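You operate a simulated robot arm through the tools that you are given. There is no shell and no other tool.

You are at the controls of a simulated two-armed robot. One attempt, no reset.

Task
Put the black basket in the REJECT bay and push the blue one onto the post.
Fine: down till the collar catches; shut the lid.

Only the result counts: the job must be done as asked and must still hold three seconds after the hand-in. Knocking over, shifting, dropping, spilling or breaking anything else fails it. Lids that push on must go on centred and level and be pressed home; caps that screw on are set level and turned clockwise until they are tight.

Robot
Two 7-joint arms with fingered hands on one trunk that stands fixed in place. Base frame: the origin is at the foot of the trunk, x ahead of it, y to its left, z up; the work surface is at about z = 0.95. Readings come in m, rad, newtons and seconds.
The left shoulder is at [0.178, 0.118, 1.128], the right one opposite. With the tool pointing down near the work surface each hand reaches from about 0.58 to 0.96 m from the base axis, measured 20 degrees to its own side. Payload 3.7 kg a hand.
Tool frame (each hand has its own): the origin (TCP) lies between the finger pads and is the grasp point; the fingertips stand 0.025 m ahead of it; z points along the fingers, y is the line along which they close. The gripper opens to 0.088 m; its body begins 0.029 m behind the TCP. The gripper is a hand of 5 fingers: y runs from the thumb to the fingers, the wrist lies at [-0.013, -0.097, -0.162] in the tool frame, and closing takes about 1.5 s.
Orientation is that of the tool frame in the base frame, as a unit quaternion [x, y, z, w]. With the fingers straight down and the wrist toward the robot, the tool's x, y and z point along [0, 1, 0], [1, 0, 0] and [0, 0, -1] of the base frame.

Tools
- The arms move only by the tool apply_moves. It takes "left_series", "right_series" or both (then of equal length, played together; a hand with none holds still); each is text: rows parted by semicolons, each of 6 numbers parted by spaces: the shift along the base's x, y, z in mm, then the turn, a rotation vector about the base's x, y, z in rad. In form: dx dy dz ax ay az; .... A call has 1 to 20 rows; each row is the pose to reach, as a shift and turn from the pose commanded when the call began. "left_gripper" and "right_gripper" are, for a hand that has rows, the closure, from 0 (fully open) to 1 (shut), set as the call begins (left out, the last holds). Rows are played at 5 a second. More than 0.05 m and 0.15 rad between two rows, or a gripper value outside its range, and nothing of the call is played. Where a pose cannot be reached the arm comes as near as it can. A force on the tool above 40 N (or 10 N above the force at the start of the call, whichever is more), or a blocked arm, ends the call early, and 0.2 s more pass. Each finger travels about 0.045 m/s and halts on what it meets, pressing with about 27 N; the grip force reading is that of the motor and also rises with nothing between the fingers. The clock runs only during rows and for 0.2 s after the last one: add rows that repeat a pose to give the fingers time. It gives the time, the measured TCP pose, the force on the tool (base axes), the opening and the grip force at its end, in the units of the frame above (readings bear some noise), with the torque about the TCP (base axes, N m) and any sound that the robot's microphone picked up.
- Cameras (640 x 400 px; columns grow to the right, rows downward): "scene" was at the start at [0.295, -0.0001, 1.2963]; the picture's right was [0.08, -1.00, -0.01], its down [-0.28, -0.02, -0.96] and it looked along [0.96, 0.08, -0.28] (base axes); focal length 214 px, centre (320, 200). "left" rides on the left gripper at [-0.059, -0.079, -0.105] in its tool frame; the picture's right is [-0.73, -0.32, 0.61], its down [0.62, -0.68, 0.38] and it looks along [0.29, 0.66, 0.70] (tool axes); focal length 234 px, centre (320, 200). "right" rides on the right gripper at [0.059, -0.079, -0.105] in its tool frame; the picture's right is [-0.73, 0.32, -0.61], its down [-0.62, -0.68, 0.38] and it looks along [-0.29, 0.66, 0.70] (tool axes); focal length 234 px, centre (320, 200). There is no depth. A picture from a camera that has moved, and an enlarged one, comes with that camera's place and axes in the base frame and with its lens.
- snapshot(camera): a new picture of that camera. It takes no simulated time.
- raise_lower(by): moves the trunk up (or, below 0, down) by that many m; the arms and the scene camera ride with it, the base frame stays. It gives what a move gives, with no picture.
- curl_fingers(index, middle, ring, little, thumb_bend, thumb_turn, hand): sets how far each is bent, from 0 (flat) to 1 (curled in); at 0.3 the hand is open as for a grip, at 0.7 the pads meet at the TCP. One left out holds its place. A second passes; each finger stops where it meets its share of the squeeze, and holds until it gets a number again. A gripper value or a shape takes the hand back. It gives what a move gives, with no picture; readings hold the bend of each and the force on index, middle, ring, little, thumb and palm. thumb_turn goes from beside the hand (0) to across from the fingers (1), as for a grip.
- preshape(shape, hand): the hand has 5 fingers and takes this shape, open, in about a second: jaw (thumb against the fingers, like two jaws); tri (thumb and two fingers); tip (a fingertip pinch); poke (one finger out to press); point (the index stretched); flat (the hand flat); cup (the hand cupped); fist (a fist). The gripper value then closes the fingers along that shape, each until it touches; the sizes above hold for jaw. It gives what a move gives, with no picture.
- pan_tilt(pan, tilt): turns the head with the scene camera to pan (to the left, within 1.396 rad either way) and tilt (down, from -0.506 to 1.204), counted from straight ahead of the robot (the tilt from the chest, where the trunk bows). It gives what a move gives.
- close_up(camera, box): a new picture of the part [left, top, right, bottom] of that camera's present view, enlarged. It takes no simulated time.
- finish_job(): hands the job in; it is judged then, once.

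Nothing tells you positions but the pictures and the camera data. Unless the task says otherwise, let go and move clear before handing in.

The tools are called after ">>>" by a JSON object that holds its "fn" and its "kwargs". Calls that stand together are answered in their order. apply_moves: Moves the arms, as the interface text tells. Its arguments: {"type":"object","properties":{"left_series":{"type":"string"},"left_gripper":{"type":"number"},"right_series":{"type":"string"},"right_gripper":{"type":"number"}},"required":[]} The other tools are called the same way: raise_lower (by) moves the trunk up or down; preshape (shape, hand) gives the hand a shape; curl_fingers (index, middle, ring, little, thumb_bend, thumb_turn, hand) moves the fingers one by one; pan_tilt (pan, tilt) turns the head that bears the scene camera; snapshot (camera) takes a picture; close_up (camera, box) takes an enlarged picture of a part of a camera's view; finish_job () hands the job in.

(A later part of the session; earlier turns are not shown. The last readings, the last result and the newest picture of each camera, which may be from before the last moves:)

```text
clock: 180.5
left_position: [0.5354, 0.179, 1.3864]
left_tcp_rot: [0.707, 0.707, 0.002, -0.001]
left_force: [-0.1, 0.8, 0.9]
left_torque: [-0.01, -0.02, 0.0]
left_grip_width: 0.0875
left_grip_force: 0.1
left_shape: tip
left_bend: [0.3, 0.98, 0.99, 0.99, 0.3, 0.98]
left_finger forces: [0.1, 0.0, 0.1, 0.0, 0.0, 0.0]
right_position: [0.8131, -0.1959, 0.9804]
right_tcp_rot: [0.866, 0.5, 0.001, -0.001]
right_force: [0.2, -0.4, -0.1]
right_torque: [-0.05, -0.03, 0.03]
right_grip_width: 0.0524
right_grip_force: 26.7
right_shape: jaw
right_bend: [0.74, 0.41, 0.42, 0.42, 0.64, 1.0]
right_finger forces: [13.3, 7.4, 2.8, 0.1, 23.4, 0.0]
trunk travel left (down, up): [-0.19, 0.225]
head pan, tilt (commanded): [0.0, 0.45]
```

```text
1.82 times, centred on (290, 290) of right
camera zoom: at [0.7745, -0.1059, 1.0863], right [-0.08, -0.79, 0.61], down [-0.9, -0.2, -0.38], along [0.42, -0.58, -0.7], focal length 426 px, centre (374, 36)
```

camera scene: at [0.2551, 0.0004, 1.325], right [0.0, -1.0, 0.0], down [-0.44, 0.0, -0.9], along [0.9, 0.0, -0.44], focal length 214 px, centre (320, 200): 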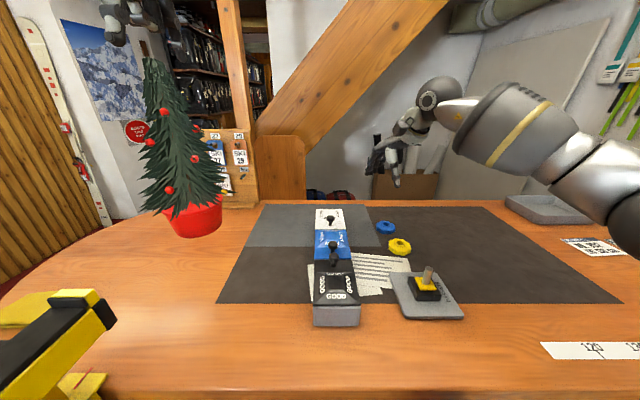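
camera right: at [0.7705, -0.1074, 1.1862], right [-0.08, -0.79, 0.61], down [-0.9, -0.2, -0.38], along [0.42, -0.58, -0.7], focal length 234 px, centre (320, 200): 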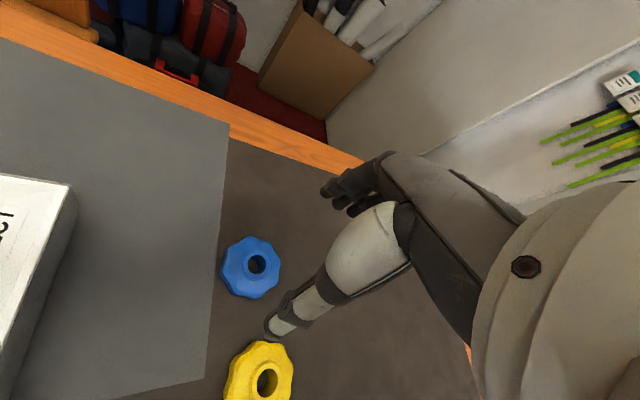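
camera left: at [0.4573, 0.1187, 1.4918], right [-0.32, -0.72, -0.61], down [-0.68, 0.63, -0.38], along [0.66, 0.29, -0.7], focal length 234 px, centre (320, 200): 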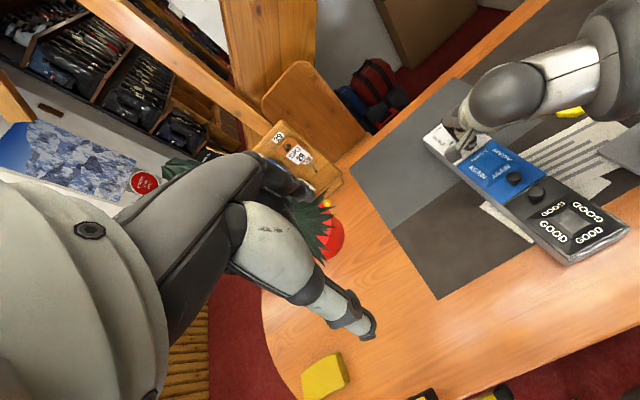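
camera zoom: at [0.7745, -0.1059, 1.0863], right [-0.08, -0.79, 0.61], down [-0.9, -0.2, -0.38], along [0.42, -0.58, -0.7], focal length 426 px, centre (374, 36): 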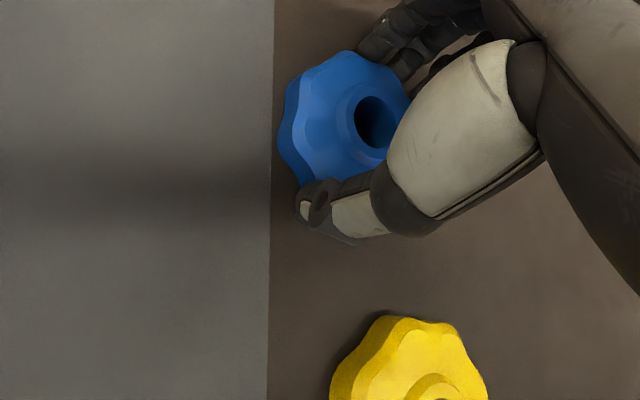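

Gripped with balanced forces. A short lift to check the hold.

>>> {"fn": "apply_moves", "kwargs": {"right_series": "0 0 4 0 0 0; 0 0 8 0 0 0; 0 0 14 0 0 0; 0 0 22 0 0 0; 0 0 32 0 0 0; 0 0 45 0 0 0; 0 0 60 0 0 0; 0 0 80 0 0 0; 0 0 100 0 0 0; 0 0 120 0 0 0; 0 0 120 0 0 0"}}

>>> {"fn": "close_up", "kwargs": {"camera": "scene", "box": [350, 150, 430, 250]}}

>>> {"fn": "close_up", "kwargs": {"camera": "right", "box": [190, 180, 390, 400]}}

```text
clock: 182.9
left_position: [0.5355, 0.1794, 1.3868]
left_tcp_rot: [0.707, 0.707, 0.0, -0.001]
left_force: [0.0, -1.3, -0.2]
left_torque: [0.01, 0.01, -0.02]
left_grip_width: 0.0876
left_grip_force: 0.0
left_shape: tip
left_bend: [0.3, 0.98, 0.99, 0.99, 0.3, 0.98]
left_finger forces: [0.1, 0.0, 0.0, 0.1, 0.0, 0.0]
right_position: [0.8142, -0.1964, 1.1011]
right_tcp_rot: [0.866, 0.5, -0.001, -0.002]
right_force: [0.1, -0.3, -1.6]
right_torque: [-0.02, -0.01, -0.01]
right_grip_width: 0.0523
right_grip_force: 27.5
right_shape: jaw
right_bend: [0.74, 0.41, 0.43, 0.42, 0.64, 1.0]
right_finger forces: [13.3, 7.5, 2.7, 0.1, 23.4, 0.1]
trunk travel left (down, up): [-0.19, 0.225]
head pan, tilt (commanded): [0.0, 0.45]
```

```text
4.00 times, centred on (390, 200) of scene
camera zoom: at [0.2555, 0.0003, 1.3249], right [0.0, -1.0, 0.0], down [-0.44, 0.0, -0.9], along [0.9, 0.0, -0.44], focal length 858 px, centre (40, 200)
```

zoom: 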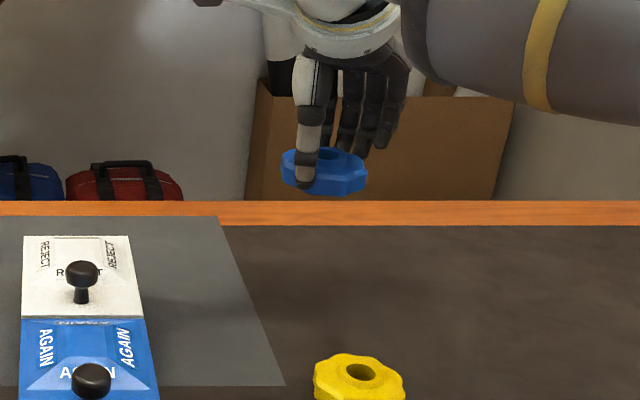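

```text
1.82 times, centred on (290, 290) of right
camera zoom: at [0.774, -0.1062, 1.206], right [-0.08, -0.79, 0.61], down [-0.9, -0.2, -0.38], along [0.42, -0.58, -0.7], focal length 426 px, centre (374, 36)
```

zoom: 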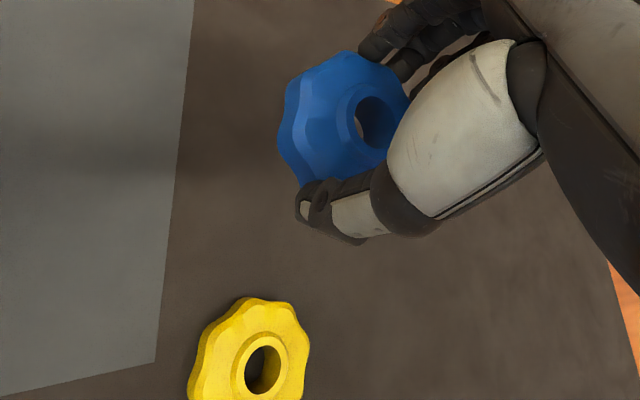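

Held level. Carrying the blue basket back over the post, well above the pin.

>>> {"fn": "apply_moves", "kwargs": {"right_series": "-18 -1 0 0 0 0; -36 -2 0 0 0 0; -54 -3 0 0 0 0; -72 -4 0 0 0 0; -90 -5 0 0 0 0; -108 -6 0 0 0 0; -126 -7 0 0 0 0; -144 -8 0 0 0 0; -162 -9 0 0 0 0; -180 -10 0 0 0 0; -198 -11 0 0 0 0; -216 -12 0 0 0 0; -232 -13 0 0 0 0; -243 -13 0 0 0 0; -243 -13 0 0 0 0; -243 -13 0 0 0 0"}}

>>> {"fn": "snapshot", "kwargs": {"camera": "scene"}}

>>> {"fn": "close_up", "kwargs": {"camera": "scene", "box": [380, 210, 470, 310]}}

>>> {"fn": "close_up", "kwargs": {"camera": "right", "box": [190, 180, 390, 400]}}

```text
clock: 186.3
left_position: [0.5341, 0.1787, 1.3865]
left_tcp_rot: [0.708, 0.706, 0.001, -0.001]
left_force: [0.1, -0.2, -1.1]
left_torque: [0.01, 0.04, 0.02]
left_grip_width: 0.0874
left_grip_force: 0.0
left_shape: tip
left_bend: [0.3, 0.98, 0.99, 0.99, 0.3, 0.98]
left_finger forces: [0.1, 0.0, 0.0, 0.0, 0.0, 0.0]
right_position: [0.5707, -0.2089, 1.1001]
right_tcp_rot: [0.866, 0.5, 0.0, -0.001]
right_force: [0.3, 0.3, -0.2]
right_torque: [-0.02, 0.02, 0.01]
right_grip_width: 0.052
right_grip_force: 26.8
right_shape: jaw
right_bend: [0.74, 0.41, 0.43, 0.42, 0.65, 1.0]
right_finger forces: [13.3, 7.5, 2.6, 0.0, 23.4, 0.0]
trunk travel left (down, up): [-0.19, 0.225]
head pan, tilt (commanded): [0.0, 0.45]
```

```text
taken
camera scene: at [0.2551, 0.0003, 1.325], right [0.0, -1.0, 0.0], down [-0.44, 0.0, -0.9], along [0.9, 0.0, -0.44], focal length 214 px, centre (320, 200)
```

scene: 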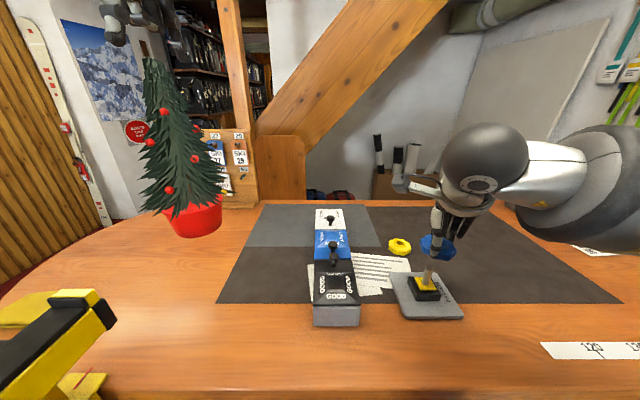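

```text
4.00 times, centred on (425, 260) of scene
camera zoom: at [0.2551, 0.0003, 1.325], right [0.0, -1.0, 0.0], down [-0.44, 0.0, -0.9], along [0.9, 0.0, -0.44], focal length 858 px, centre (-100, -40)
```

zoom: 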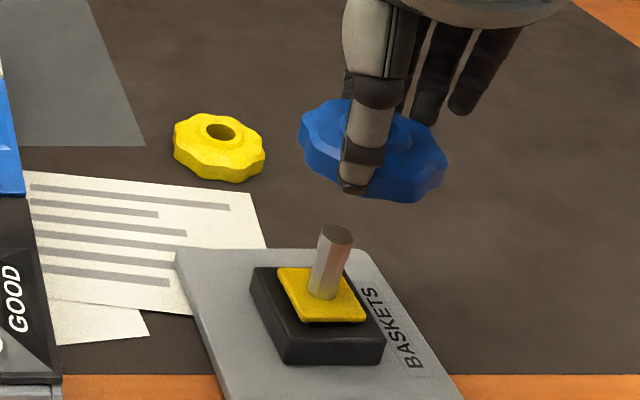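

```text
1.82 times, centred on (290, 290) of right
camera zoom: at [0.5306, -0.1189, 1.2055], right [-0.08, -0.79, 0.61], down [-0.9, -0.2, -0.38], along [0.42, -0.58, -0.7], focal length 426 px, centre (374, 36)
```

zoom: 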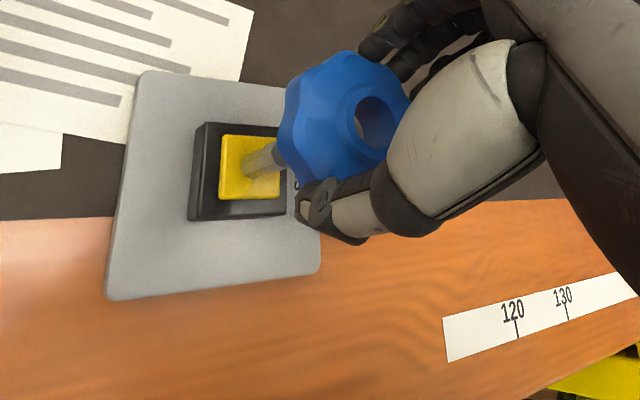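

Pin axis is at (0.568, -0.209) and the basket's hole is about 3 mm short of it in x. I'll correct that and lower until the basket is just above the pin tip.

>>> {"fn": "apply_moves", "kwargs": {"right_series": "1 0 -8 0 0 0; 2 -1 -16 0 0 0; 3 -1 -24 0 0 0; 3 -1 -32 0 0 0; 3 -1 -38 0 0 0; 3 -1 -38 0 0 0; 3 -1 -38 0 0 0"}}

>>> {"fn": "close_up", "kwargs": {"camera": "scene", "box": [390, 240, 450, 310]}}

>>> {"fn": "close_up", "kwargs": {"camera": "right", "box": [200, 180, 340, 320]}}

```text
clock: 187.9
left_position: [0.5361, 0.1791, 1.3865]
left_tcp_rot: [0.707, 0.707, 0.001, 0.0]
left_force: [-0.2, 0.1, -0.7]
left_torque: [0.0, 0.02, -0.03]
left_grip_width: 0.0879
left_grip_force: 0.0
left_shape: tip
left_bend: [0.3, 0.98, 0.99, 0.99, 0.3, 0.98]
left_finger forces: [0.0, 0.0, 0.0, 0.0, 0.0, 0.0]
right_position: [0.5731, -0.209, 1.0656]
right_tcp_rot: [0.866, 0.499, 0.0, -0.002]
right_force: [-0.2, -0.2, -1.1]
right_torque: [0.03, 0.03, -0.01]
right_grip_width: 0.0524
right_grip_force: 27.1
right_shape: jaw
right_bend: [0.74, 0.41, 0.43, 0.42, 0.65, 1.0]
right_finger forces: [13.3, 7.5, 2.7, 0.0, 23.3, 0.0]
trunk travel left (down, up): [-0.19, 0.225]
head pan, tilt (commanded): [0.0, 0.45]
```

```text
5.71 times, centred on (420, 275) of scene
camera zoom: at [0.2552, 0.0003, 1.325], right [0.0, -1.0, 0.0], down [-0.44, 0.0, -0.9], along [0.9, 0.0, -0.44], focal length 1226 px, centre (-251, -229)
```

zoom: 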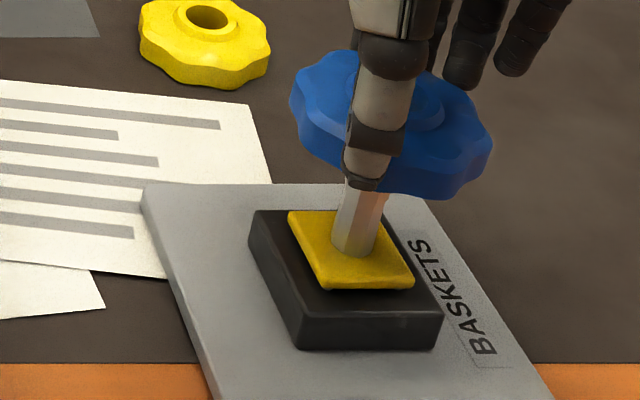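

```text
2.86 times, centred on (270, 250) of right
camera zoom: at [0.5343, -0.1186, 1.1691], right [-0.08, -0.79, 0.61], down [-0.9, -0.2, -0.38], along [0.42, -0.58, -0.7], focal length 669 px, centre (463, 57)
```

zoom: 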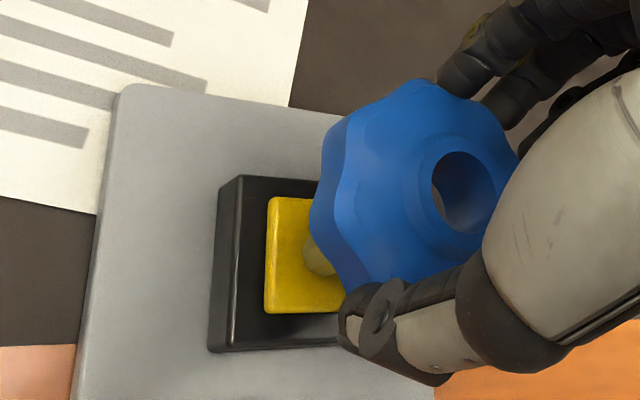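

Both views agree the hole is over the pin within about 1.5 mm. Lowering in small steps and watching the force.

>>> {"fn": "apply_moves", "kwargs": {"right_series": "0 0 -3 0 0 0; 0 0 -6 0 0 0; 0 0 -9 0 0 0; 0 0 -11 0 0 0; 0 0 -13 0 0 0; 0 0 -13 0 0 0"}}

>>> {"fn": "close_up", "kwargs": {"camera": "scene", "box": [390, 240, 450, 310]}}

>>> {"fn": "close_up", "kwargs": {"camera": "right", "box": [200, 180, 340, 320]}}

```text
clock: 189.3
left_position: [0.5335, 0.1784, 1.3885]
left_tcp_rot: [0.709, 0.706, 0.002, 0.0]
left_force: [-0.1, -0.9, -0.1]
left_torque: [0.0, 0.03, 0.01]
left_grip_width: 0.0881
left_grip_force: 0.1
left_shape: tip
left_bend: [0.3, 0.98, 0.99, 0.99, 0.3, 0.98]
left_finger forces: [0.0, 0.0, 0.0, 0.0, 0.0, 0.0]
right_position: [0.5743, -0.2106, 1.0538]
right_tcp_rot: [0.866, 0.5, 0.003, 0.0]
right_force: [1.1, -1.2, 18.0]
right_torque: [0.04, 0.09, 0.0]
right_grip_width: 0.0521
right_grip_force: 27.4
right_shape: jaw
right_bend: [0.74, 0.4, 0.43, 0.42, 0.65, 1.0]
right_finger forces: [15.1, 8.8, 3.9, 0.0, 25.1, 0.1]
trunk travel left (down, up): [-0.19, 0.225]
head pan, tilt (commanded): [0.0, 0.45]
```

```text
5.71 times, centred on (420, 275) of scene
camera zoom: at [0.2535, 0.0007, 1.3256], right [0.0, -1.0, 0.0], down [-0.43, 0.0, -0.9], along [0.9, 0.0, -0.43], focal length 1226 px, centre (-251, -229)
```

zoom: 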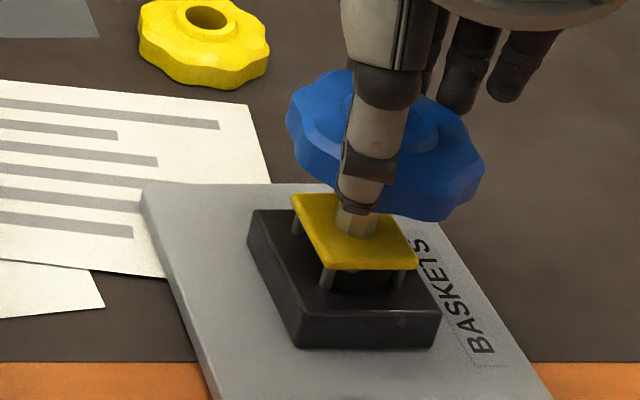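

```text
2.86 times, centred on (270, 250) of right
camera zoom: at [0.5334, -0.1195, 1.1582], right [-0.09, -0.79, 0.6], down [-0.9, -0.2, -0.39], along [0.43, -0.58, -0.7], focal length 669 px, centre (463, 57)
```

zoom: 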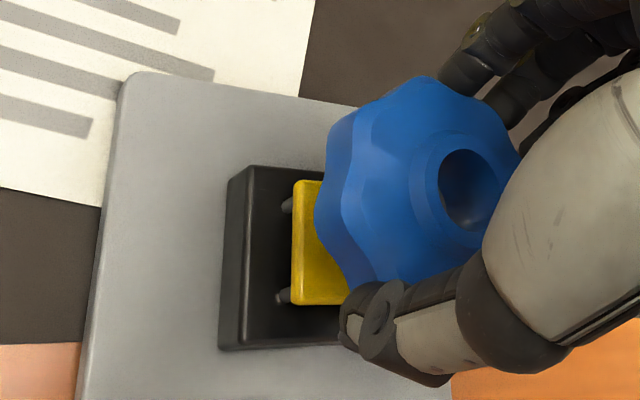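

Contact at the pin tip (18 N), and the yellow seat has popped up on small rods. I'll back off a little and look at the mechanism before pressing any further.

>>> {"fn": "apply_moves", "kwargs": {"right_series": "0 0 5 0 0 0; 0 0 10 0 0 0; 0 0 20 0 0 0; 0 0 30 0 0 0; 0 0 30 0 0 0"}}

>>> {"fn": "close_up", "kwargs": {"camera": "scene", "box": [395, 240, 445, 310]}}

>>> {"fn": "close_up", "kwargs": {"camera": "right", "box": [200, 180, 340, 320]}}

```text
clock: 190.5
left_position: [0.5351, 0.1801, 1.3865]
left_tcp_rot: [0.708, 0.707, 0.0, 0.0]
left_force: [0.0, 0.9, 0.3]
left_torque: [0.0, 0.0, 0.02]
left_grip_width: 0.0877
left_grip_force: 0.2
left_shape: tip
left_bend: [0.3, 0.98, 0.99, 0.99, 0.3, 0.98]
left_finger forces: [0.0, 0.0, 0.0, 0.0, 0.0, 0.0]
right_position: [0.5744, -0.2101, 1.0824]
right_tcp_rot: [0.866, 0.5, 0.0, -0.001]
right_force: [-0.2, -0.3, -0.2]
right_torque: [-0.01, -0.01, -0.03]
right_grip_width: 0.052
right_grip_force: 26.8
right_shape: jaw
right_bend: [0.74, 0.41, 0.43, 0.42, 0.64, 0.99]
right_finger forces: [14.7, 7.6, 2.7, 0.0, 24.9, 0.0]
trunk travel left (down, up): [-0.19, 0.225]
head pan, tilt (commanded): [0.0, 0.45]
```

```text
5.71 times, centred on (420, 275) of scene
camera zoom: at [0.2552, 0.0003, 1.325], right [0.0, -1.0, 0.0], down [-0.44, 0.0, -0.9], along [0.9, 0.0, -0.44], focal length 1226 px, centre (-251, -229)
```

zoom: 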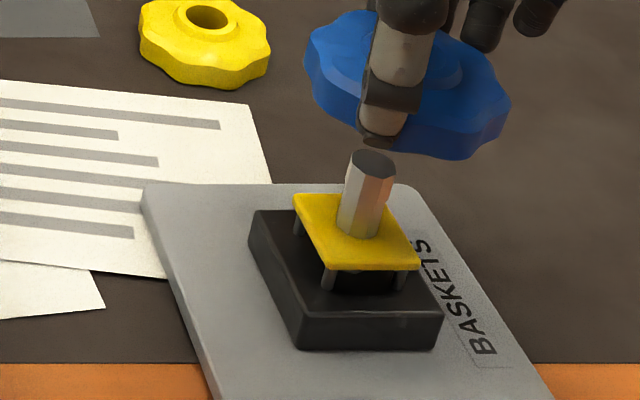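

```text
2.86 times, centred on (270, 250) of right
camera zoom: at [0.5343, -0.1205, 1.1856], right [-0.08, -0.79, 0.61], down [-0.9, -0.2, -0.38], along [0.42, -0.58, -0.7], focal length 669 px, centre (463, 57)
```

zoom: 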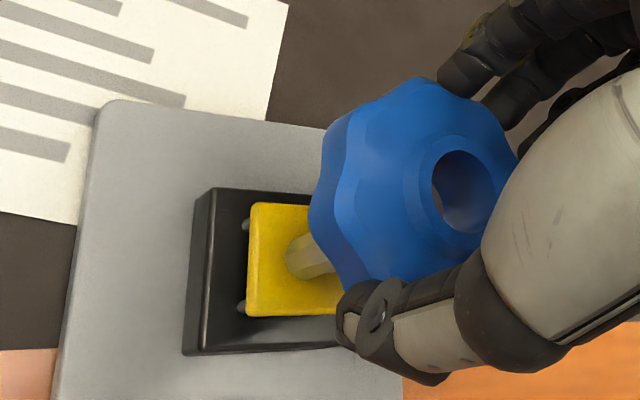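

The pin hasn't moved; only the yellow seat rose, so it is a sprung seat that must be pressed down until it catches. The basket just missed the pin by a couple of millimetres. I'll use the left hand's camera for a side view to align precisely.

>>> {"fn": "apply_moves", "kwargs": {"left_series": "0 -6 0 0 0 -0.12; 0 -12 0 0 0 -0.24; 0 -18 0 0 0 -0.36; 0 -24 0 0 0 -0.48; 0 -30 0 0 0 -0.6; 0 -36 0 0 0 -0.72; 0 -42 0 0 0 -0.84; 0 -48 0 0 0 -0.96; 0 -54 0 0 0 -1.08; 0 -60 0 0 0 -1.15; 0 -60 0 0 0 -1.15"}}

>>> {"fn": "snapshot", "kwargs": {"camera": "left"}}

>>> {"fn": "snapshot", "kwargs": {"camera": "scene"}}

```text
clock: 192.9
left_position: [0.536, 0.1197, 1.3877]
left_tcp_rot: [0.978, 0.208, 0.002, 0.0]
left_force: [-0.5, -0.2, 0.1]
left_torque: [-0.03, 0.0, 0.02]
left_grip_width: 0.0877
left_grip_force: 0.1
left_shape: tip
left_bend: [0.3, 0.98, 0.99, 0.99, 0.3, 0.98]
left_finger forces: [0.0, 0.1, 0.1, 0.1, 0.0, 0.0]
right_position: [0.5743, -0.2109, 1.0811]
right_tcp_rot: [0.866, 0.5, 0.0, 0.0]
right_force: [0.3, -0.7, 0.0]
right_torque: [0.04, 0.02, 0.0]
right_grip_width: 0.0522
right_grip_force: 27.5
right_shape: jaw
right_bend: [0.74, 0.41, 0.43, 0.42, 0.64, 0.99]
right_finger forces: [14.8, 7.7, 2.6, 0.0, 24.9, 0.1]
trunk travel left (down, up): [-0.19, 0.225]
head pan, tilt (commanded): [0.0, 0.45]
```

```text
taken
camera left: at [0.4507, 0.1664, 1.4925], right [-0.79, 0.0, -0.61], down [0.29, 0.88, -0.38], along [0.53, -0.48, -0.7], focal length 234 px, centre (320, 200)
```

left: 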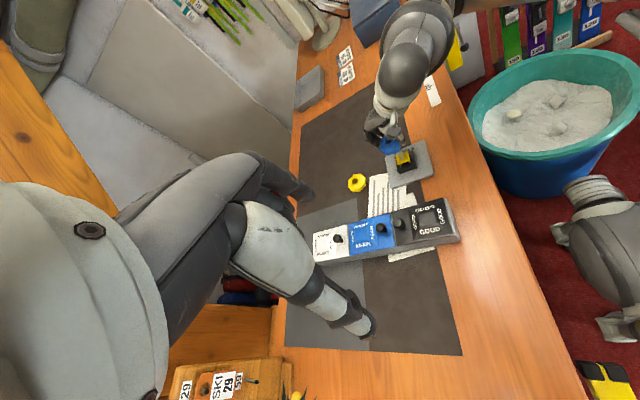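

```text
taken
camera scene: at [0.2551, 0.0004, 1.325], right [0.0, -1.0, 0.0], down [-0.44, 0.0, -0.9], along [0.9, 0.0, -0.44], focal length 214 px, centre (320, 200)
```

scene: 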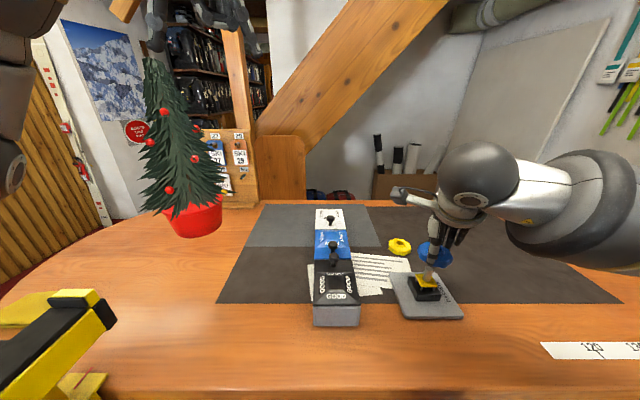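

The left camera now sees the post from the side. Zooming in.

>>> {"fn": "close_up", "kwargs": {"camera": "left", "box": [365, 120, 435, 190]}}

>>> {"fn": "close_up", "kwargs": {"camera": "left", "box": [380, 135, 420, 175]}}

>>> {"fn": "close_up", "kwargs": {"camera": "scene", "box": [400, 230, 460, 310]}}

```text
5.71 times, centred on (400, 155) of left
camera zoom: at [0.4507, 0.1664, 1.4925], right [-0.79, 0.0, -0.61], down [0.29, 0.88, -0.38], along [0.53, -0.48, -0.7], focal length 1338 px, centre (-137, 457)
```

zoom: 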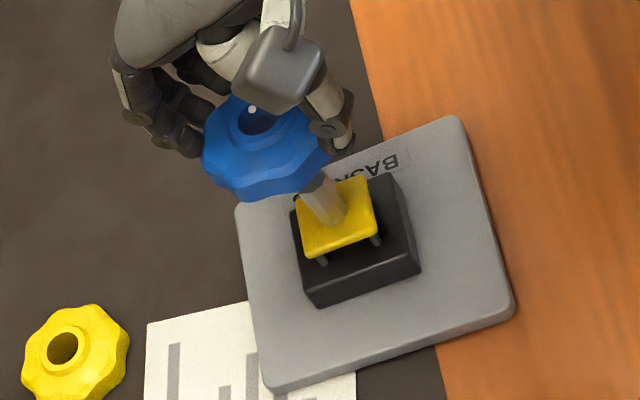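

```text
10.00 times, centred on (400, 155) of left
camera zoom: at [0.4507, 0.1664, 1.4925], right [-0.79, 0.0, -0.61], down [0.29, 0.88, -0.38], along [0.53, -0.48, -0.7], focal length 2342 px, centre (-480, 650)
```

zoom: 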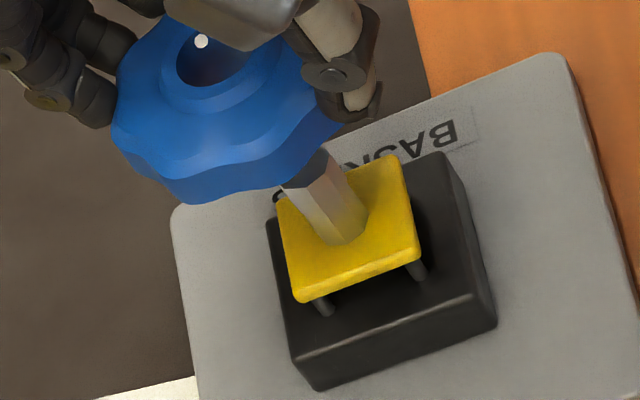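

```text
5.00 times, centred on (430, 270) of scene
camera zoom: at [0.2551, 0.0004, 1.325], right [0.0, -1.0, 0.0], down [-0.44, 0.0, -0.9], along [0.9, 0.0, -0.44], focal length 1072 px, centre (-230, -150)
```

zoom: 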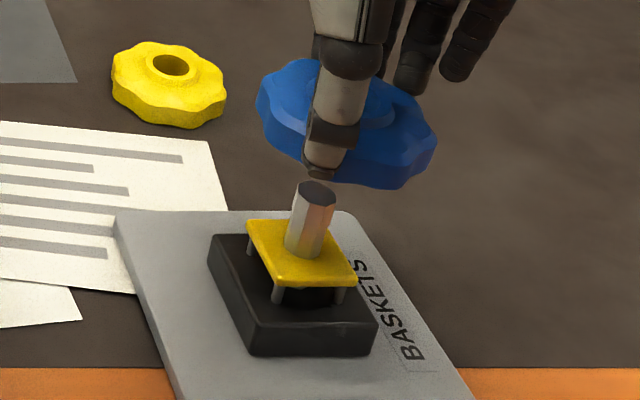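

>>> {"fn": "close_up", "kwargs": {"camera": "left", "box": [382, 132, 402, 152]}}

>>> {"fn": "close_up", "kwargs": {"camera": "left", "box": [390, 140, 420, 170]}}

>>> {"fn": "close_up", "kwargs": {"camera": "right", "box": [270, 190, 320, 240]}}

```text
16.00 times, centred on (392, 142) of left
camera zoom: at [0.4507, 0.1664, 1.4925], right [-0.79, 0.0, -0.61], down [0.29, 0.88, -0.38], along [0.53, -0.48, -0.7], focal length 3747 px, centre (-832, 1128)
```

zoom: 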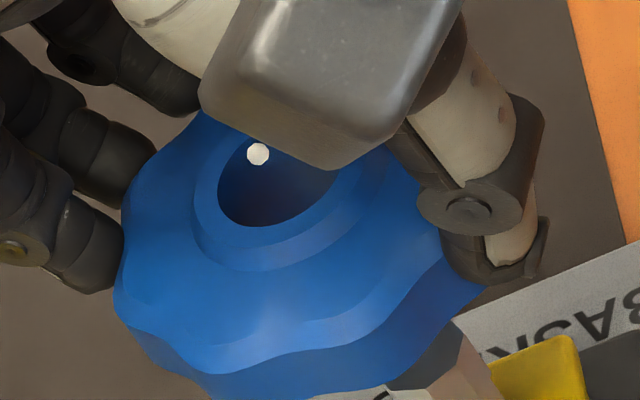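

```text
13.33 times, centred on (405, 155) of left
camera zoom: at [0.4507, 0.1664, 1.4925], right [-0.79, 0.0, -0.61], down [0.29, 0.88, -0.38], along [0.53, -0.48, -0.7], focal length 3122 px, centre (-813, 800)
```

zoom: 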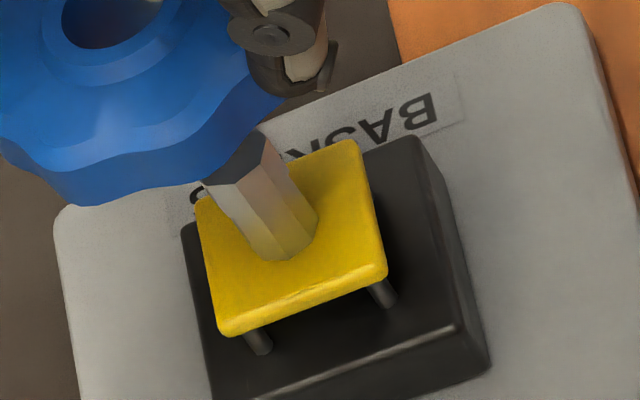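

```text
8.00 times, centred on (295, 215) of right
camera zoom: at [0.5342, -0.1205, 1.1857], right [-0.08, -0.79, 0.61], down [-0.9, -0.2, -0.38], along [0.42, -0.58, -0.7], focal length 1873 px, centre (520, 80)
```

zoom: 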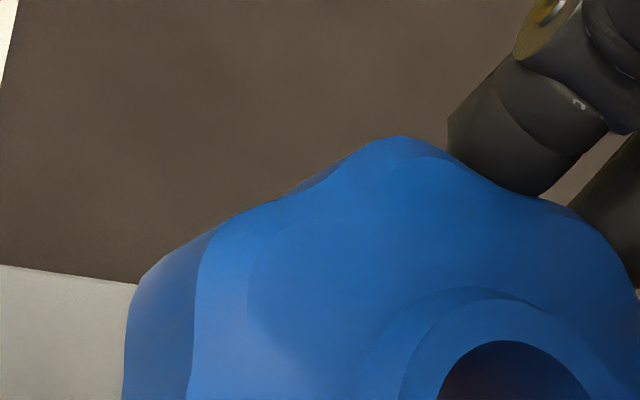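

Combining all three views, the basket is about 1.4 mm too far in +x and 1.8 mm too far in -y relative to the pin. Correcting and lowering again gently.

>>> {"fn": "apply_moves", "kwargs": {"right_series": "-1.4 1.8 -5 0 0 0; -1.4 1.8 -12 0 0 0; -1.4 1.8 -18 0 0 0; -1.4 1.8 -22 0 0 0; -1.4 1.8 -25 0 0 0; -1.4 1.8 -27 0 0 0; -1.4 1.8 -29 0 0 0; -1.4 1.8 -31 0 0 0; -1.4 1.8 -31 0 0 0"}}

>>> {"fn": "close_up", "kwargs": {"camera": "scene", "box": [400, 230, 460, 310]}}

>>> {"fn": "close_up", "kwargs": {"camera": "left", "box": [380, 135, 420, 175]}}

```text
clock: 194.9
left_position: [0.5374, 0.1195, 1.3876]
left_tcp_rot: [0.978, 0.208, 0.0, 0.0]
left_force: [0.1, 0.8, -0.3]
left_torque: [-0.03, 0.0, -0.02]
left_grip_width: 0.0878
left_grip_force: 0.0
left_shape: tip
left_bend: [0.3, 0.98, 0.99, 0.99, 0.3, 0.98]
left_finger forces: [0.0, 0.0, 0.0, 0.0, 0.0, 0.0]
right_position: [0.5727, -0.2086, 1.0507]
right_tcp_rot: [0.866, 0.5, 0.001, 0.0]
right_force: [-0.3, -0.4, -0.6]
right_torque: [-0.01, -0.01, 0.01]
right_grip_width: 0.0522
right_grip_force: 27.3
right_shape: jaw
right_bend: [0.74, 0.41, 0.43, 0.42, 0.64, 0.99]
right_finger forces: [14.7, 7.8, 2.8, 0.0, 24.8, 0.0]
trunk travel left (down, up): [-0.19, 0.225]
head pan, tilt (commanded): [0.0, 0.45]
```

```text
5.00 times, centred on (430, 270) of scene
camera zoom: at [0.2551, 0.0003, 1.325], right [0.0, -1.0, 0.0], down [-0.44, 0.0, -0.9], along [0.9, 0.0, -0.44], focal length 1072 px, centre (-230, -150)
```

zoom: 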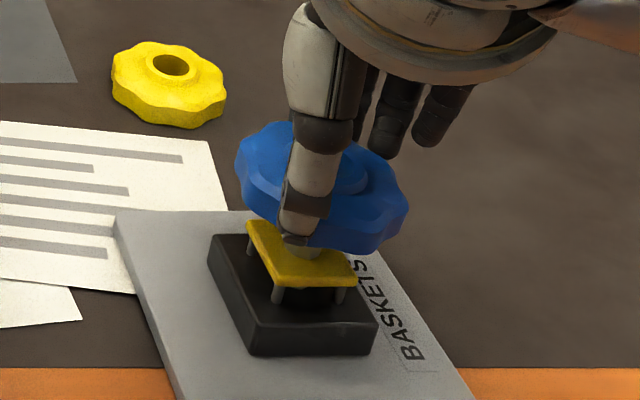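

```text
10.00 times, centred on (400, 155) of left
camera zoom: at [0.4507, 0.1662, 1.4924], right [-0.79, 0.0, -0.61], down [0.29, 0.88, -0.38], along [0.53, -0.48, -0.7], focal length 2342 px, centre (-480, 650)
```

zoom: 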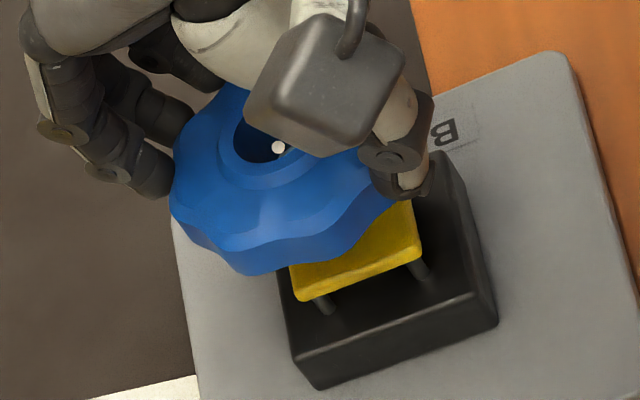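

No force this time and it's already lower than the earlier contact, so the pin has entered the hole. Continuing down in small steps.

>>> {"fn": "apply_moves", "kwargs": {"right_series": "0 0 -2 0 0 0; 0 0 -4 0 0 0; 0 0 -6 0 0 0; 0 0 -8 0 0 0; 0 0 -10 0 0 0; 0 0 -10 0 0 0"}}

>>> {"fn": "close_up", "kwargs": {"camera": "scene", "box": [400, 230, 460, 310]}}

>>> {"fn": "close_up", "kwargs": {"camera": "left", "box": [380, 135, 420, 175]}}

>>> {"fn": "close_up", "kwargs": {"camera": "right", "box": [200, 180, 340, 320]}}

```text
clock: 196.3
left_position: [0.537, 0.1206, 1.3879]
left_tcp_rot: [0.978, 0.208, 0.0, -0.001]
left_force: [0.0, 0.2, 0.4]
left_torque: [0.01, 0.01, 0.0]
left_grip_width: 0.0876
left_grip_force: 0.1
left_shape: tip
left_bend: [0.3, 0.98, 0.99, 0.99, 0.3, 0.98]
left_finger forces: [0.0, 0.0, 0.0, 0.1, 0.1, 0.1]
right_position: [0.5724, -0.2085, 1.0395]
right_tcp_rot: [0.867, 0.499, 0.001, -0.001]
right_force: [-0.2, 0.0, -0.5]
right_torque: [-0.03, 0.0, -0.04]
right_grip_width: 0.0522
right_grip_force: 27.2
right_shape: jaw
right_bend: [0.74, 0.41, 0.43, 0.42, 0.64, 0.99]
right_finger forces: [14.7, 7.8, 2.8, 0.0, 24.9, 0.1]
trunk travel left (down, up): [-0.19, 0.225]
head pan, tilt (commanded): [0.0, 0.45]
```

```text
5.00 times, centred on (430, 270) of scene
camera zoom: at [0.2551, 0.0003, 1.325], right [0.0, -1.0, 0.0], down [-0.44, 0.0, -0.9], along [0.9, 0.0, -0.44], focal length 1072 px, centre (-230, -150)
```

zoom: 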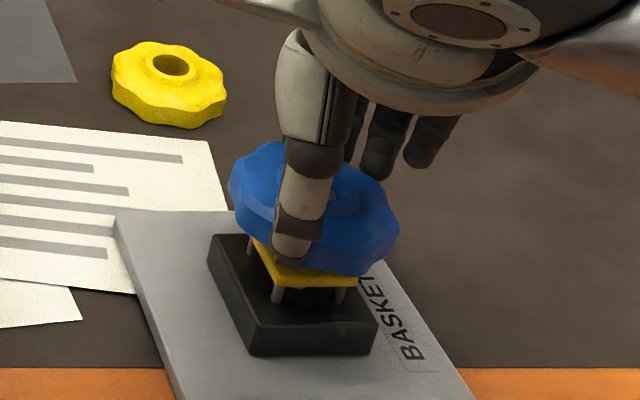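

```text
10.00 times, centred on (400, 155) of left
camera zoom: at [0.4507, 0.1662, 1.4924], right [-0.79, 0.0, -0.61], down [0.29, 0.88, -0.38], along [0.53, -0.48, -0.7], focal length 2342 px, centre (-480, 650)
```

zoom: 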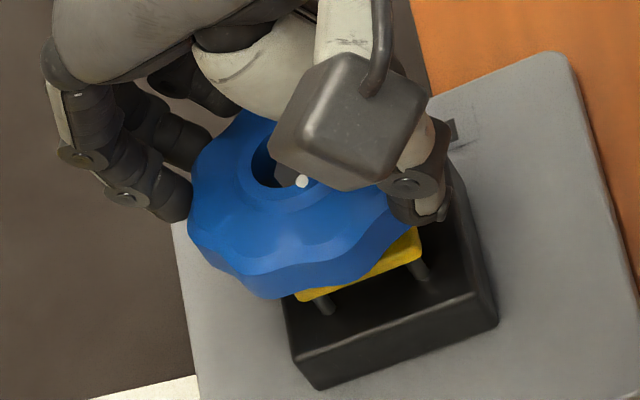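

```text
2.86 times, centred on (270, 250) of right
camera zoom: at [0.5334, -0.1172, 1.1445], right [-0.08, -0.79, 0.61], down [-0.9, -0.2, -0.38], along [0.42, -0.58, -0.7], focal length 669 px, centre (463, 57)
```

zoom: 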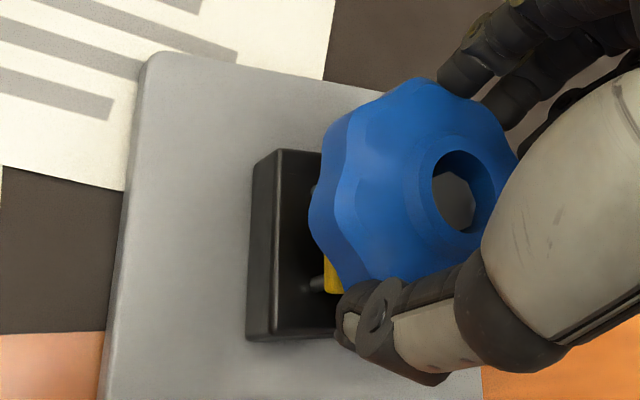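

The pin is visible inside the hole from two cameras. Continuing down to meet the sprung seat.

>>> {"fn": "apply_moves", "kwargs": {"right_series": "0 0 -2 0 0 0; 0 0 -4 0 0 0; 0 0 -6 0 0 0; 0 0 -8 0 0 0; 0 0 -10 0 0 0; 0 0 -12 0 0 0; 0 0 -12 0 0 0"}}

>>> {"fn": "close_up", "kwargs": {"camera": "scene", "box": [400, 230, 460, 310]}}

>>> {"fn": "close_up", "kwargs": {"camera": "left", "box": [380, 135, 420, 175]}}

```text
clock: 197.9
left_position: [0.5358, 0.1193, 1.3872]
left_tcp_rot: [0.978, 0.207, 0.001, 0.0]
left_force: [0.3, 0.5, 0.3]
left_torque: [0.01, 0.0, 0.03]
left_grip_width: 0.0877
left_grip_force: 0.1
left_shape: tip
left_bend: [0.3, 0.98, 0.99, 0.99, 0.3, 0.98]
left_finger forces: [0.1, 0.0, 0.0, 0.0, 0.0, 0.1]
right_position: [0.5721, -0.2105, 1.0283]
right_tcp_rot: [0.866, 0.5, 0.0, -0.001]
right_force: [0.5, 0.7, 0.3]
right_torque: [0.0, 0.01, 0.0]
right_grip_width: 0.052
right_grip_force: 27.3
right_shape: jaw
right_bend: [0.74, 0.41, 0.43, 0.42, 0.64, 0.99]
right_finger forces: [14.6, 7.7, 2.8, 0.1, 25.0, 0.0]
trunk travel left (down, up): [-0.19, 0.225]
head pan, tilt (commanded): [0.0, 0.45]
```

```text
5.00 times, centred on (430, 270) of scene
camera zoom: at [0.2552, 0.0004, 1.325], right [0.0, -1.0, 0.0], down [-0.44, 0.0, -0.9], along [0.9, 0.0, -0.44], focal length 1072 px, centre (-230, -150)
```

zoom: 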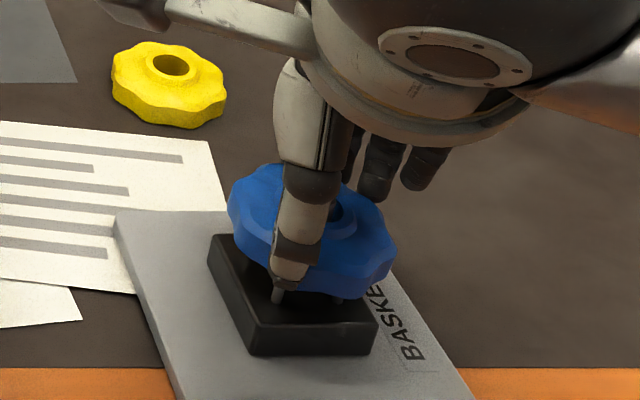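

```text
10.00 times, centred on (400, 155) of left
camera zoom: at [0.4507, 0.1662, 1.4924], right [-0.79, 0.0, -0.61], down [0.29, 0.88, -0.38], along [0.53, -0.48, -0.7], focal length 2342 px, centre (-480, 650)
```

zoom: 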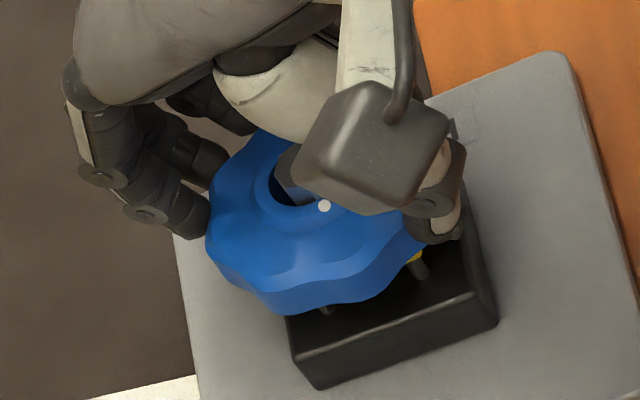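

>>> {"fn": "apply_moves", "kwargs": {"right_series": "0 0 -1.5 0 0 0; 0 0 -3 0 0 0; 0 0 -4.5 0 0 0; 0 0 -6 0 0 0; 0 0 -6 0 0 0"}}

>>> {"fn": "close_up", "kwargs": {"camera": "scene", "box": [400, 230, 460, 310]}}

>>> {"fn": "close_up", "kwargs": {"camera": "left", "box": [380, 135, 420, 175]}}

```text
clock: 199.1
left_position: [0.5369, 0.1191, 1.3872]
left_tcp_rot: [0.978, 0.208, 0.001, 0.0]
left_force: [0.0, 0.6, 0.0]
left_torque: [-0.03, 0.03, 0.0]
left_grip_width: 0.0876
left_grip_force: 0.0
left_shape: tip
left_bend: [0.3, 0.98, 0.99, 0.99, 0.3, 0.98]
left_finger forces: [0.0, 0.0, 0.0, 0.0, 0.0, 0.0]
right_position: [0.5732, -0.2093, 1.0227]
right_tcp_rot: [0.866, 0.5, 0.0, -0.002]
right_force: [-0.2, -0.8, 1.9]
right_torque: [-0.08, 0.01, -0.04]
right_grip_width: 0.0521
right_grip_force: 27.2
right_shape: jaw
right_bend: [0.74, 0.41, 0.43, 0.42, 0.64, 0.99]
right_finger forces: [14.3, 7.5, 4.4, 0.0, 25.2, 0.0]
trunk travel left (down, up): [-0.19, 0.225]
head pan, tilt (commanded): [0.0, 0.45]
```

```text
5.00 times, centred on (430, 270) of scene
camera zoom: at [0.2548, 0.0003, 1.3251], right [0.0, -1.0, 0.0], down [-0.43, 0.0, -0.9], along [0.9, 0.0, -0.43], focal length 1072 px, centre (-230, -150)
```

zoom: 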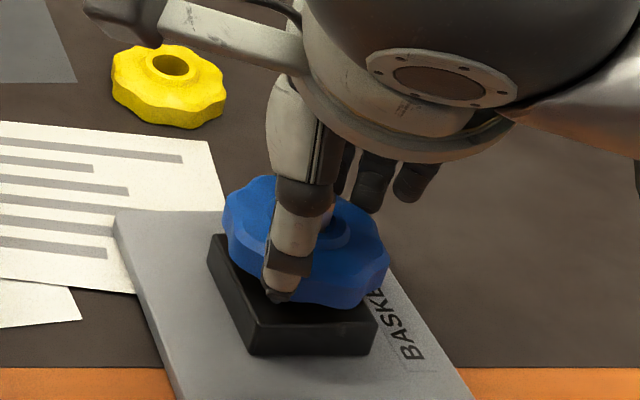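

```text
10.00 times, centred on (400, 155) of left
camera zoom: at [0.4503, 0.1662, 1.4926], right [-0.79, 0.0, -0.61], down [0.29, 0.88, -0.38], along [0.53, -0.48, -0.7], focal length 2342 px, centre (-480, 650)
```

zoom: 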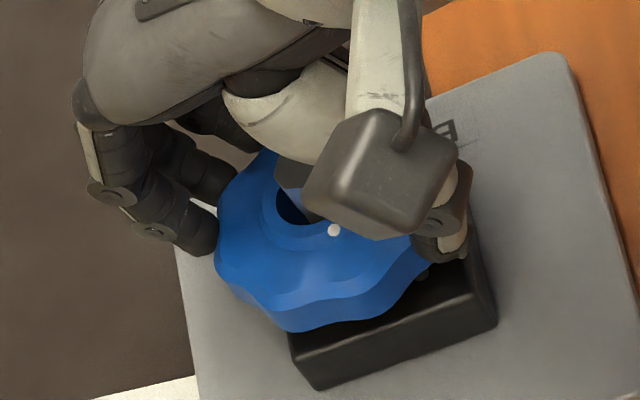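

Light contact with the seat (about 2 N). Pressing on down in small steps, watching force and sound.

>>> {"fn": "apply_moves", "kwargs": {"right_series": "0 0 -1.5 0 0 0; 0 0 -3 0 0 0; 0 0 -4.5 0 0 0; 0 0 -6 0 0 0; 0 0 -6 0 0 0"}}

>>> {"fn": "close_up", "kwargs": {"camera": "scene", "box": [400, 230, 460, 310]}}

>>> {"fn": "close_up", "kwargs": {"camera": "left", "box": [380, 135, 420, 175]}}

```text
clock: 200.3
left_position: [0.536, 0.12, 1.3885]
left_tcp_rot: [0.978, 0.208, 0.0, 0.0]
left_force: [0.2, 0.2, 0.0]
left_torque: [0.02, -0.01, 0.0]
left_grip_width: 0.0876
left_grip_force: 0.0
left_shape: tip
left_bend: [0.3, 0.98, 0.99, 0.99, 0.3, 0.98]
left_finger forces: [0.0, 0.1, 0.0, 0.1, 0.0, 0.0]
right_position: [0.573, -0.2094, 1.0168]
right_tcp_rot: [0.866, 0.5, 0.001, 0.0]
right_force: [2.2, -0.5, 8.1]
right_torque: [-0.09, -0.07, 0.07]
right_grip_width: 0.0521
right_grip_force: 27.2
right_shape: jaw
right_bend: [0.74, 0.41, 0.43, 0.42, 0.65, 0.99]
right_finger forces: [15.0, 8.1, 4.7, 0.1, 24.8, 0.0]
trunk travel left (down, up): [-0.19, 0.225]
head pan, tilt (commanded): [0.0, 0.45]
```

```text
5.00 times, centred on (430, 270) of scene
camera zoom: at [0.2546, 0.0006, 1.3252], right [0.0, -1.0, 0.0], down [-0.43, 0.0, -0.9], along [0.9, 0.0, -0.43], focal length 1072 px, centre (-230, -150)
```

zoom: 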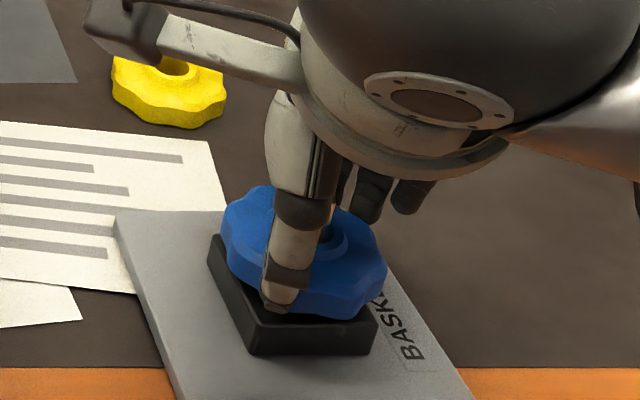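

```text
10.00 times, centred on (400, 155) of left
camera zoom: at [0.45, 0.1665, 1.4928], right [-0.79, 0.0, -0.61], down [0.29, 0.88, -0.38], along [0.53, -0.48, -0.7], focal length 2342 px, centre (-480, 650)
```

zoom: 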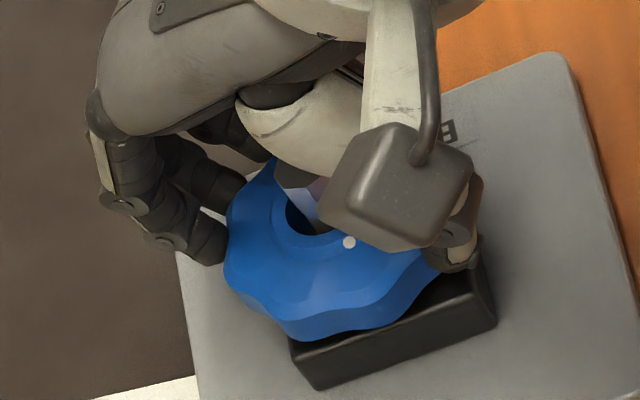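

>>> {"fn": "apply_moves", "kwargs": {"right_series": "0 0 -1.5 0 0 0; 0 0 -3 0 0 0; 0 0 -4.5 0 0 0; 0 0 -6 0 0 0; 0 0 -6 0 0 0"}}

>>> {"fn": "close_up", "kwargs": {"camera": "scene", "box": [400, 230, 460, 310]}}

>>> {"fn": "close_up", "kwargs": {"camera": "left", "box": [380, 135, 420, 175]}}

```text
clock: 201.5
left_position: [0.5334, 0.12, 1.3889]
left_tcp_rot: [0.978, 0.207, 0.001, 0.0]
left_force: [0.7, 0.6, 0.3]
left_torque: [0.03, 0.02, -0.02]
left_grip_width: 0.0879
left_grip_force: 0.0
left_shape: tip
left_bend: [0.3, 0.98, 0.99, 0.99, 0.3, 0.98]
left_finger forces: [0.0, 0.0, 0.1, 0.0, 0.0, 0.0]
right_position: [0.5704, -0.2089, 1.014]
right_tcp_rot: [0.867, 0.499, 0.005, 0.001]
right_force: [4.2, -3.1, 32.3]
right_torque: [-0.15, -0.13, 0.01]
right_grip_width: 0.0517
right_grip_force: 27.3
right_shape: jaw
right_bend: [0.74, 0.39, 0.41, 0.42, 0.66, 0.99]
right_finger forces: [16.0, 9.7, 4.7, 0.1, 25.2, 0.1]
trunk travel left (down, up): [-0.19, 0.225]
head pan, tilt (commanded): [0.0, 0.45]
```

```text
5.00 times, centred on (430, 270) of scene
camera zoom: at [0.2523, 0.0011, 1.3259], right [0.0, -1.0, 0.0], down [-0.43, 0.0, -0.9], along [0.9, 0.0, -0.43], focal length 1072 px, centre (-230, -150)
```

zoom: 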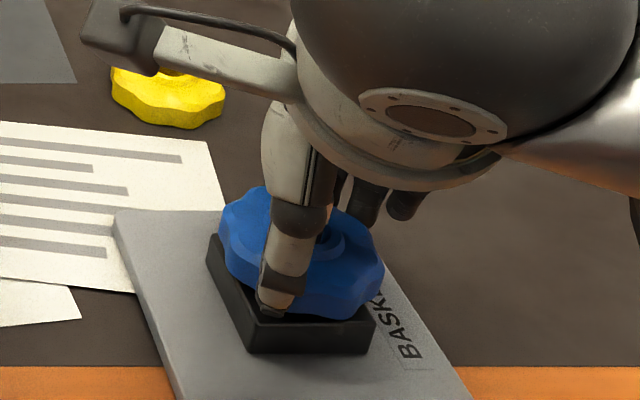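

```text
10.00 times, centred on (400, 155) of left
camera zoom: at [0.4473, 0.167, 1.4939], right [-0.79, 0.0, -0.61], down [0.29, 0.88, -0.38], along [0.53, -0.48, -0.69], focal length 2342 px, centre (-480, 650)
```

zoom: 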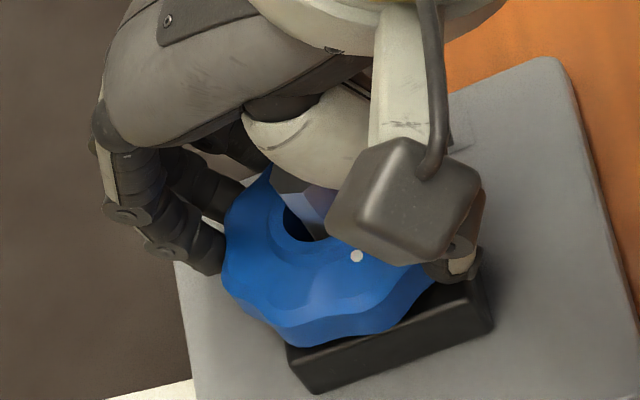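

Force has climbed to 32 N and the basket has stopped sinking. I'll back off about 4 mm to see whether it has caught or springs back.

>>> {"fn": "apply_moves", "kwargs": {"right_series": "0 0 1 0 0 0; 0 0 2 0 0 0; 0 0 3 0 0 0; 0 0 5 0 0 0; 0 0 5 0 0 0; 0 0 5 0 0 0"}}

>>> {"fn": "close_up", "kwargs": {"camera": "scene", "box": [400, 230, 460, 310]}}

>>> {"fn": "close_up", "kwargs": {"camera": "left", "box": [385, 140, 425, 180]}}

```text
clock: 202.9
left_position: [0.5355, 0.1208, 1.3876]
left_tcp_rot: [0.978, 0.208, 0.001, 0.0]
left_force: [-0.7, 0.3, 0.5]
left_torque: [0.0, 0.0, -0.01]
left_grip_width: 0.0877
left_grip_force: 0.0
left_shape: tip
left_bend: [0.3, 0.98, 0.99, 0.99, 0.3, 0.98]
left_finger forces: [0.0, 0.0, 0.1, 0.1, 0.0, 0.1]
right_position: [0.5717, -0.2092, 1.0157]
right_tcp_rot: [0.866, 0.5, -0.001, -0.001]
right_force: [3.2, 1.0, 13.7]
right_torque: [-0.04, -0.13, 0.02]
right_grip_width: 0.0521
right_grip_force: 26.9
right_shape: jaw
right_bend: [0.74, 0.39, 0.42, 0.42, 0.66, 0.99]
right_finger forces: [15.5, 8.9, 3.7, 0.0, 25.1, 0.0]
trunk travel left (down, up): [-0.19, 0.225]
head pan, tilt (commanded): [0.0, 0.45]
```

```text
5.00 times, centred on (430, 270) of scene
camera zoom: at [0.2543, 0.0009, 1.3251], right [0.0, -1.0, 0.0], down [-0.43, 0.0, -0.9], along [0.9, 0.0, -0.43], focal length 1072 px, centre (-230, -150)
```

zoom: 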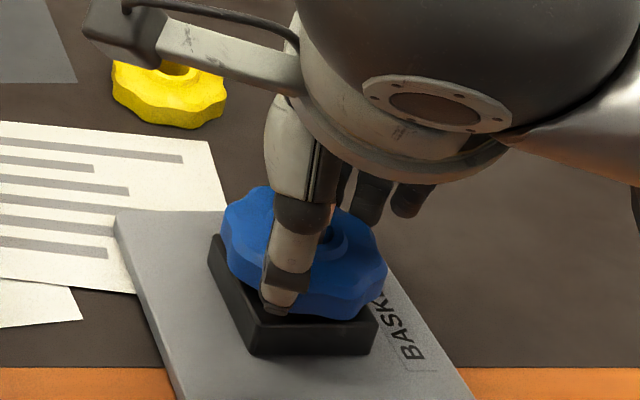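

```text
10.00 times, centred on (405, 160) of left
camera zoom: at [0.4498, 0.1668, 1.4925], right [-0.79, 0.0, -0.61], down [0.29, 0.88, -0.38], along [0.53, -0.48, -0.7], focal length 2342 px, centre (-530, 600)
```

zoom: 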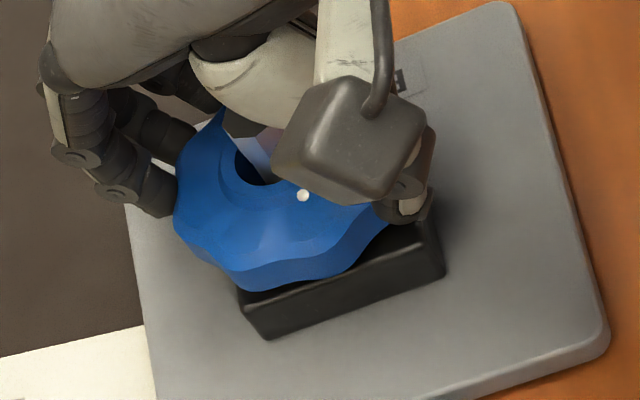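

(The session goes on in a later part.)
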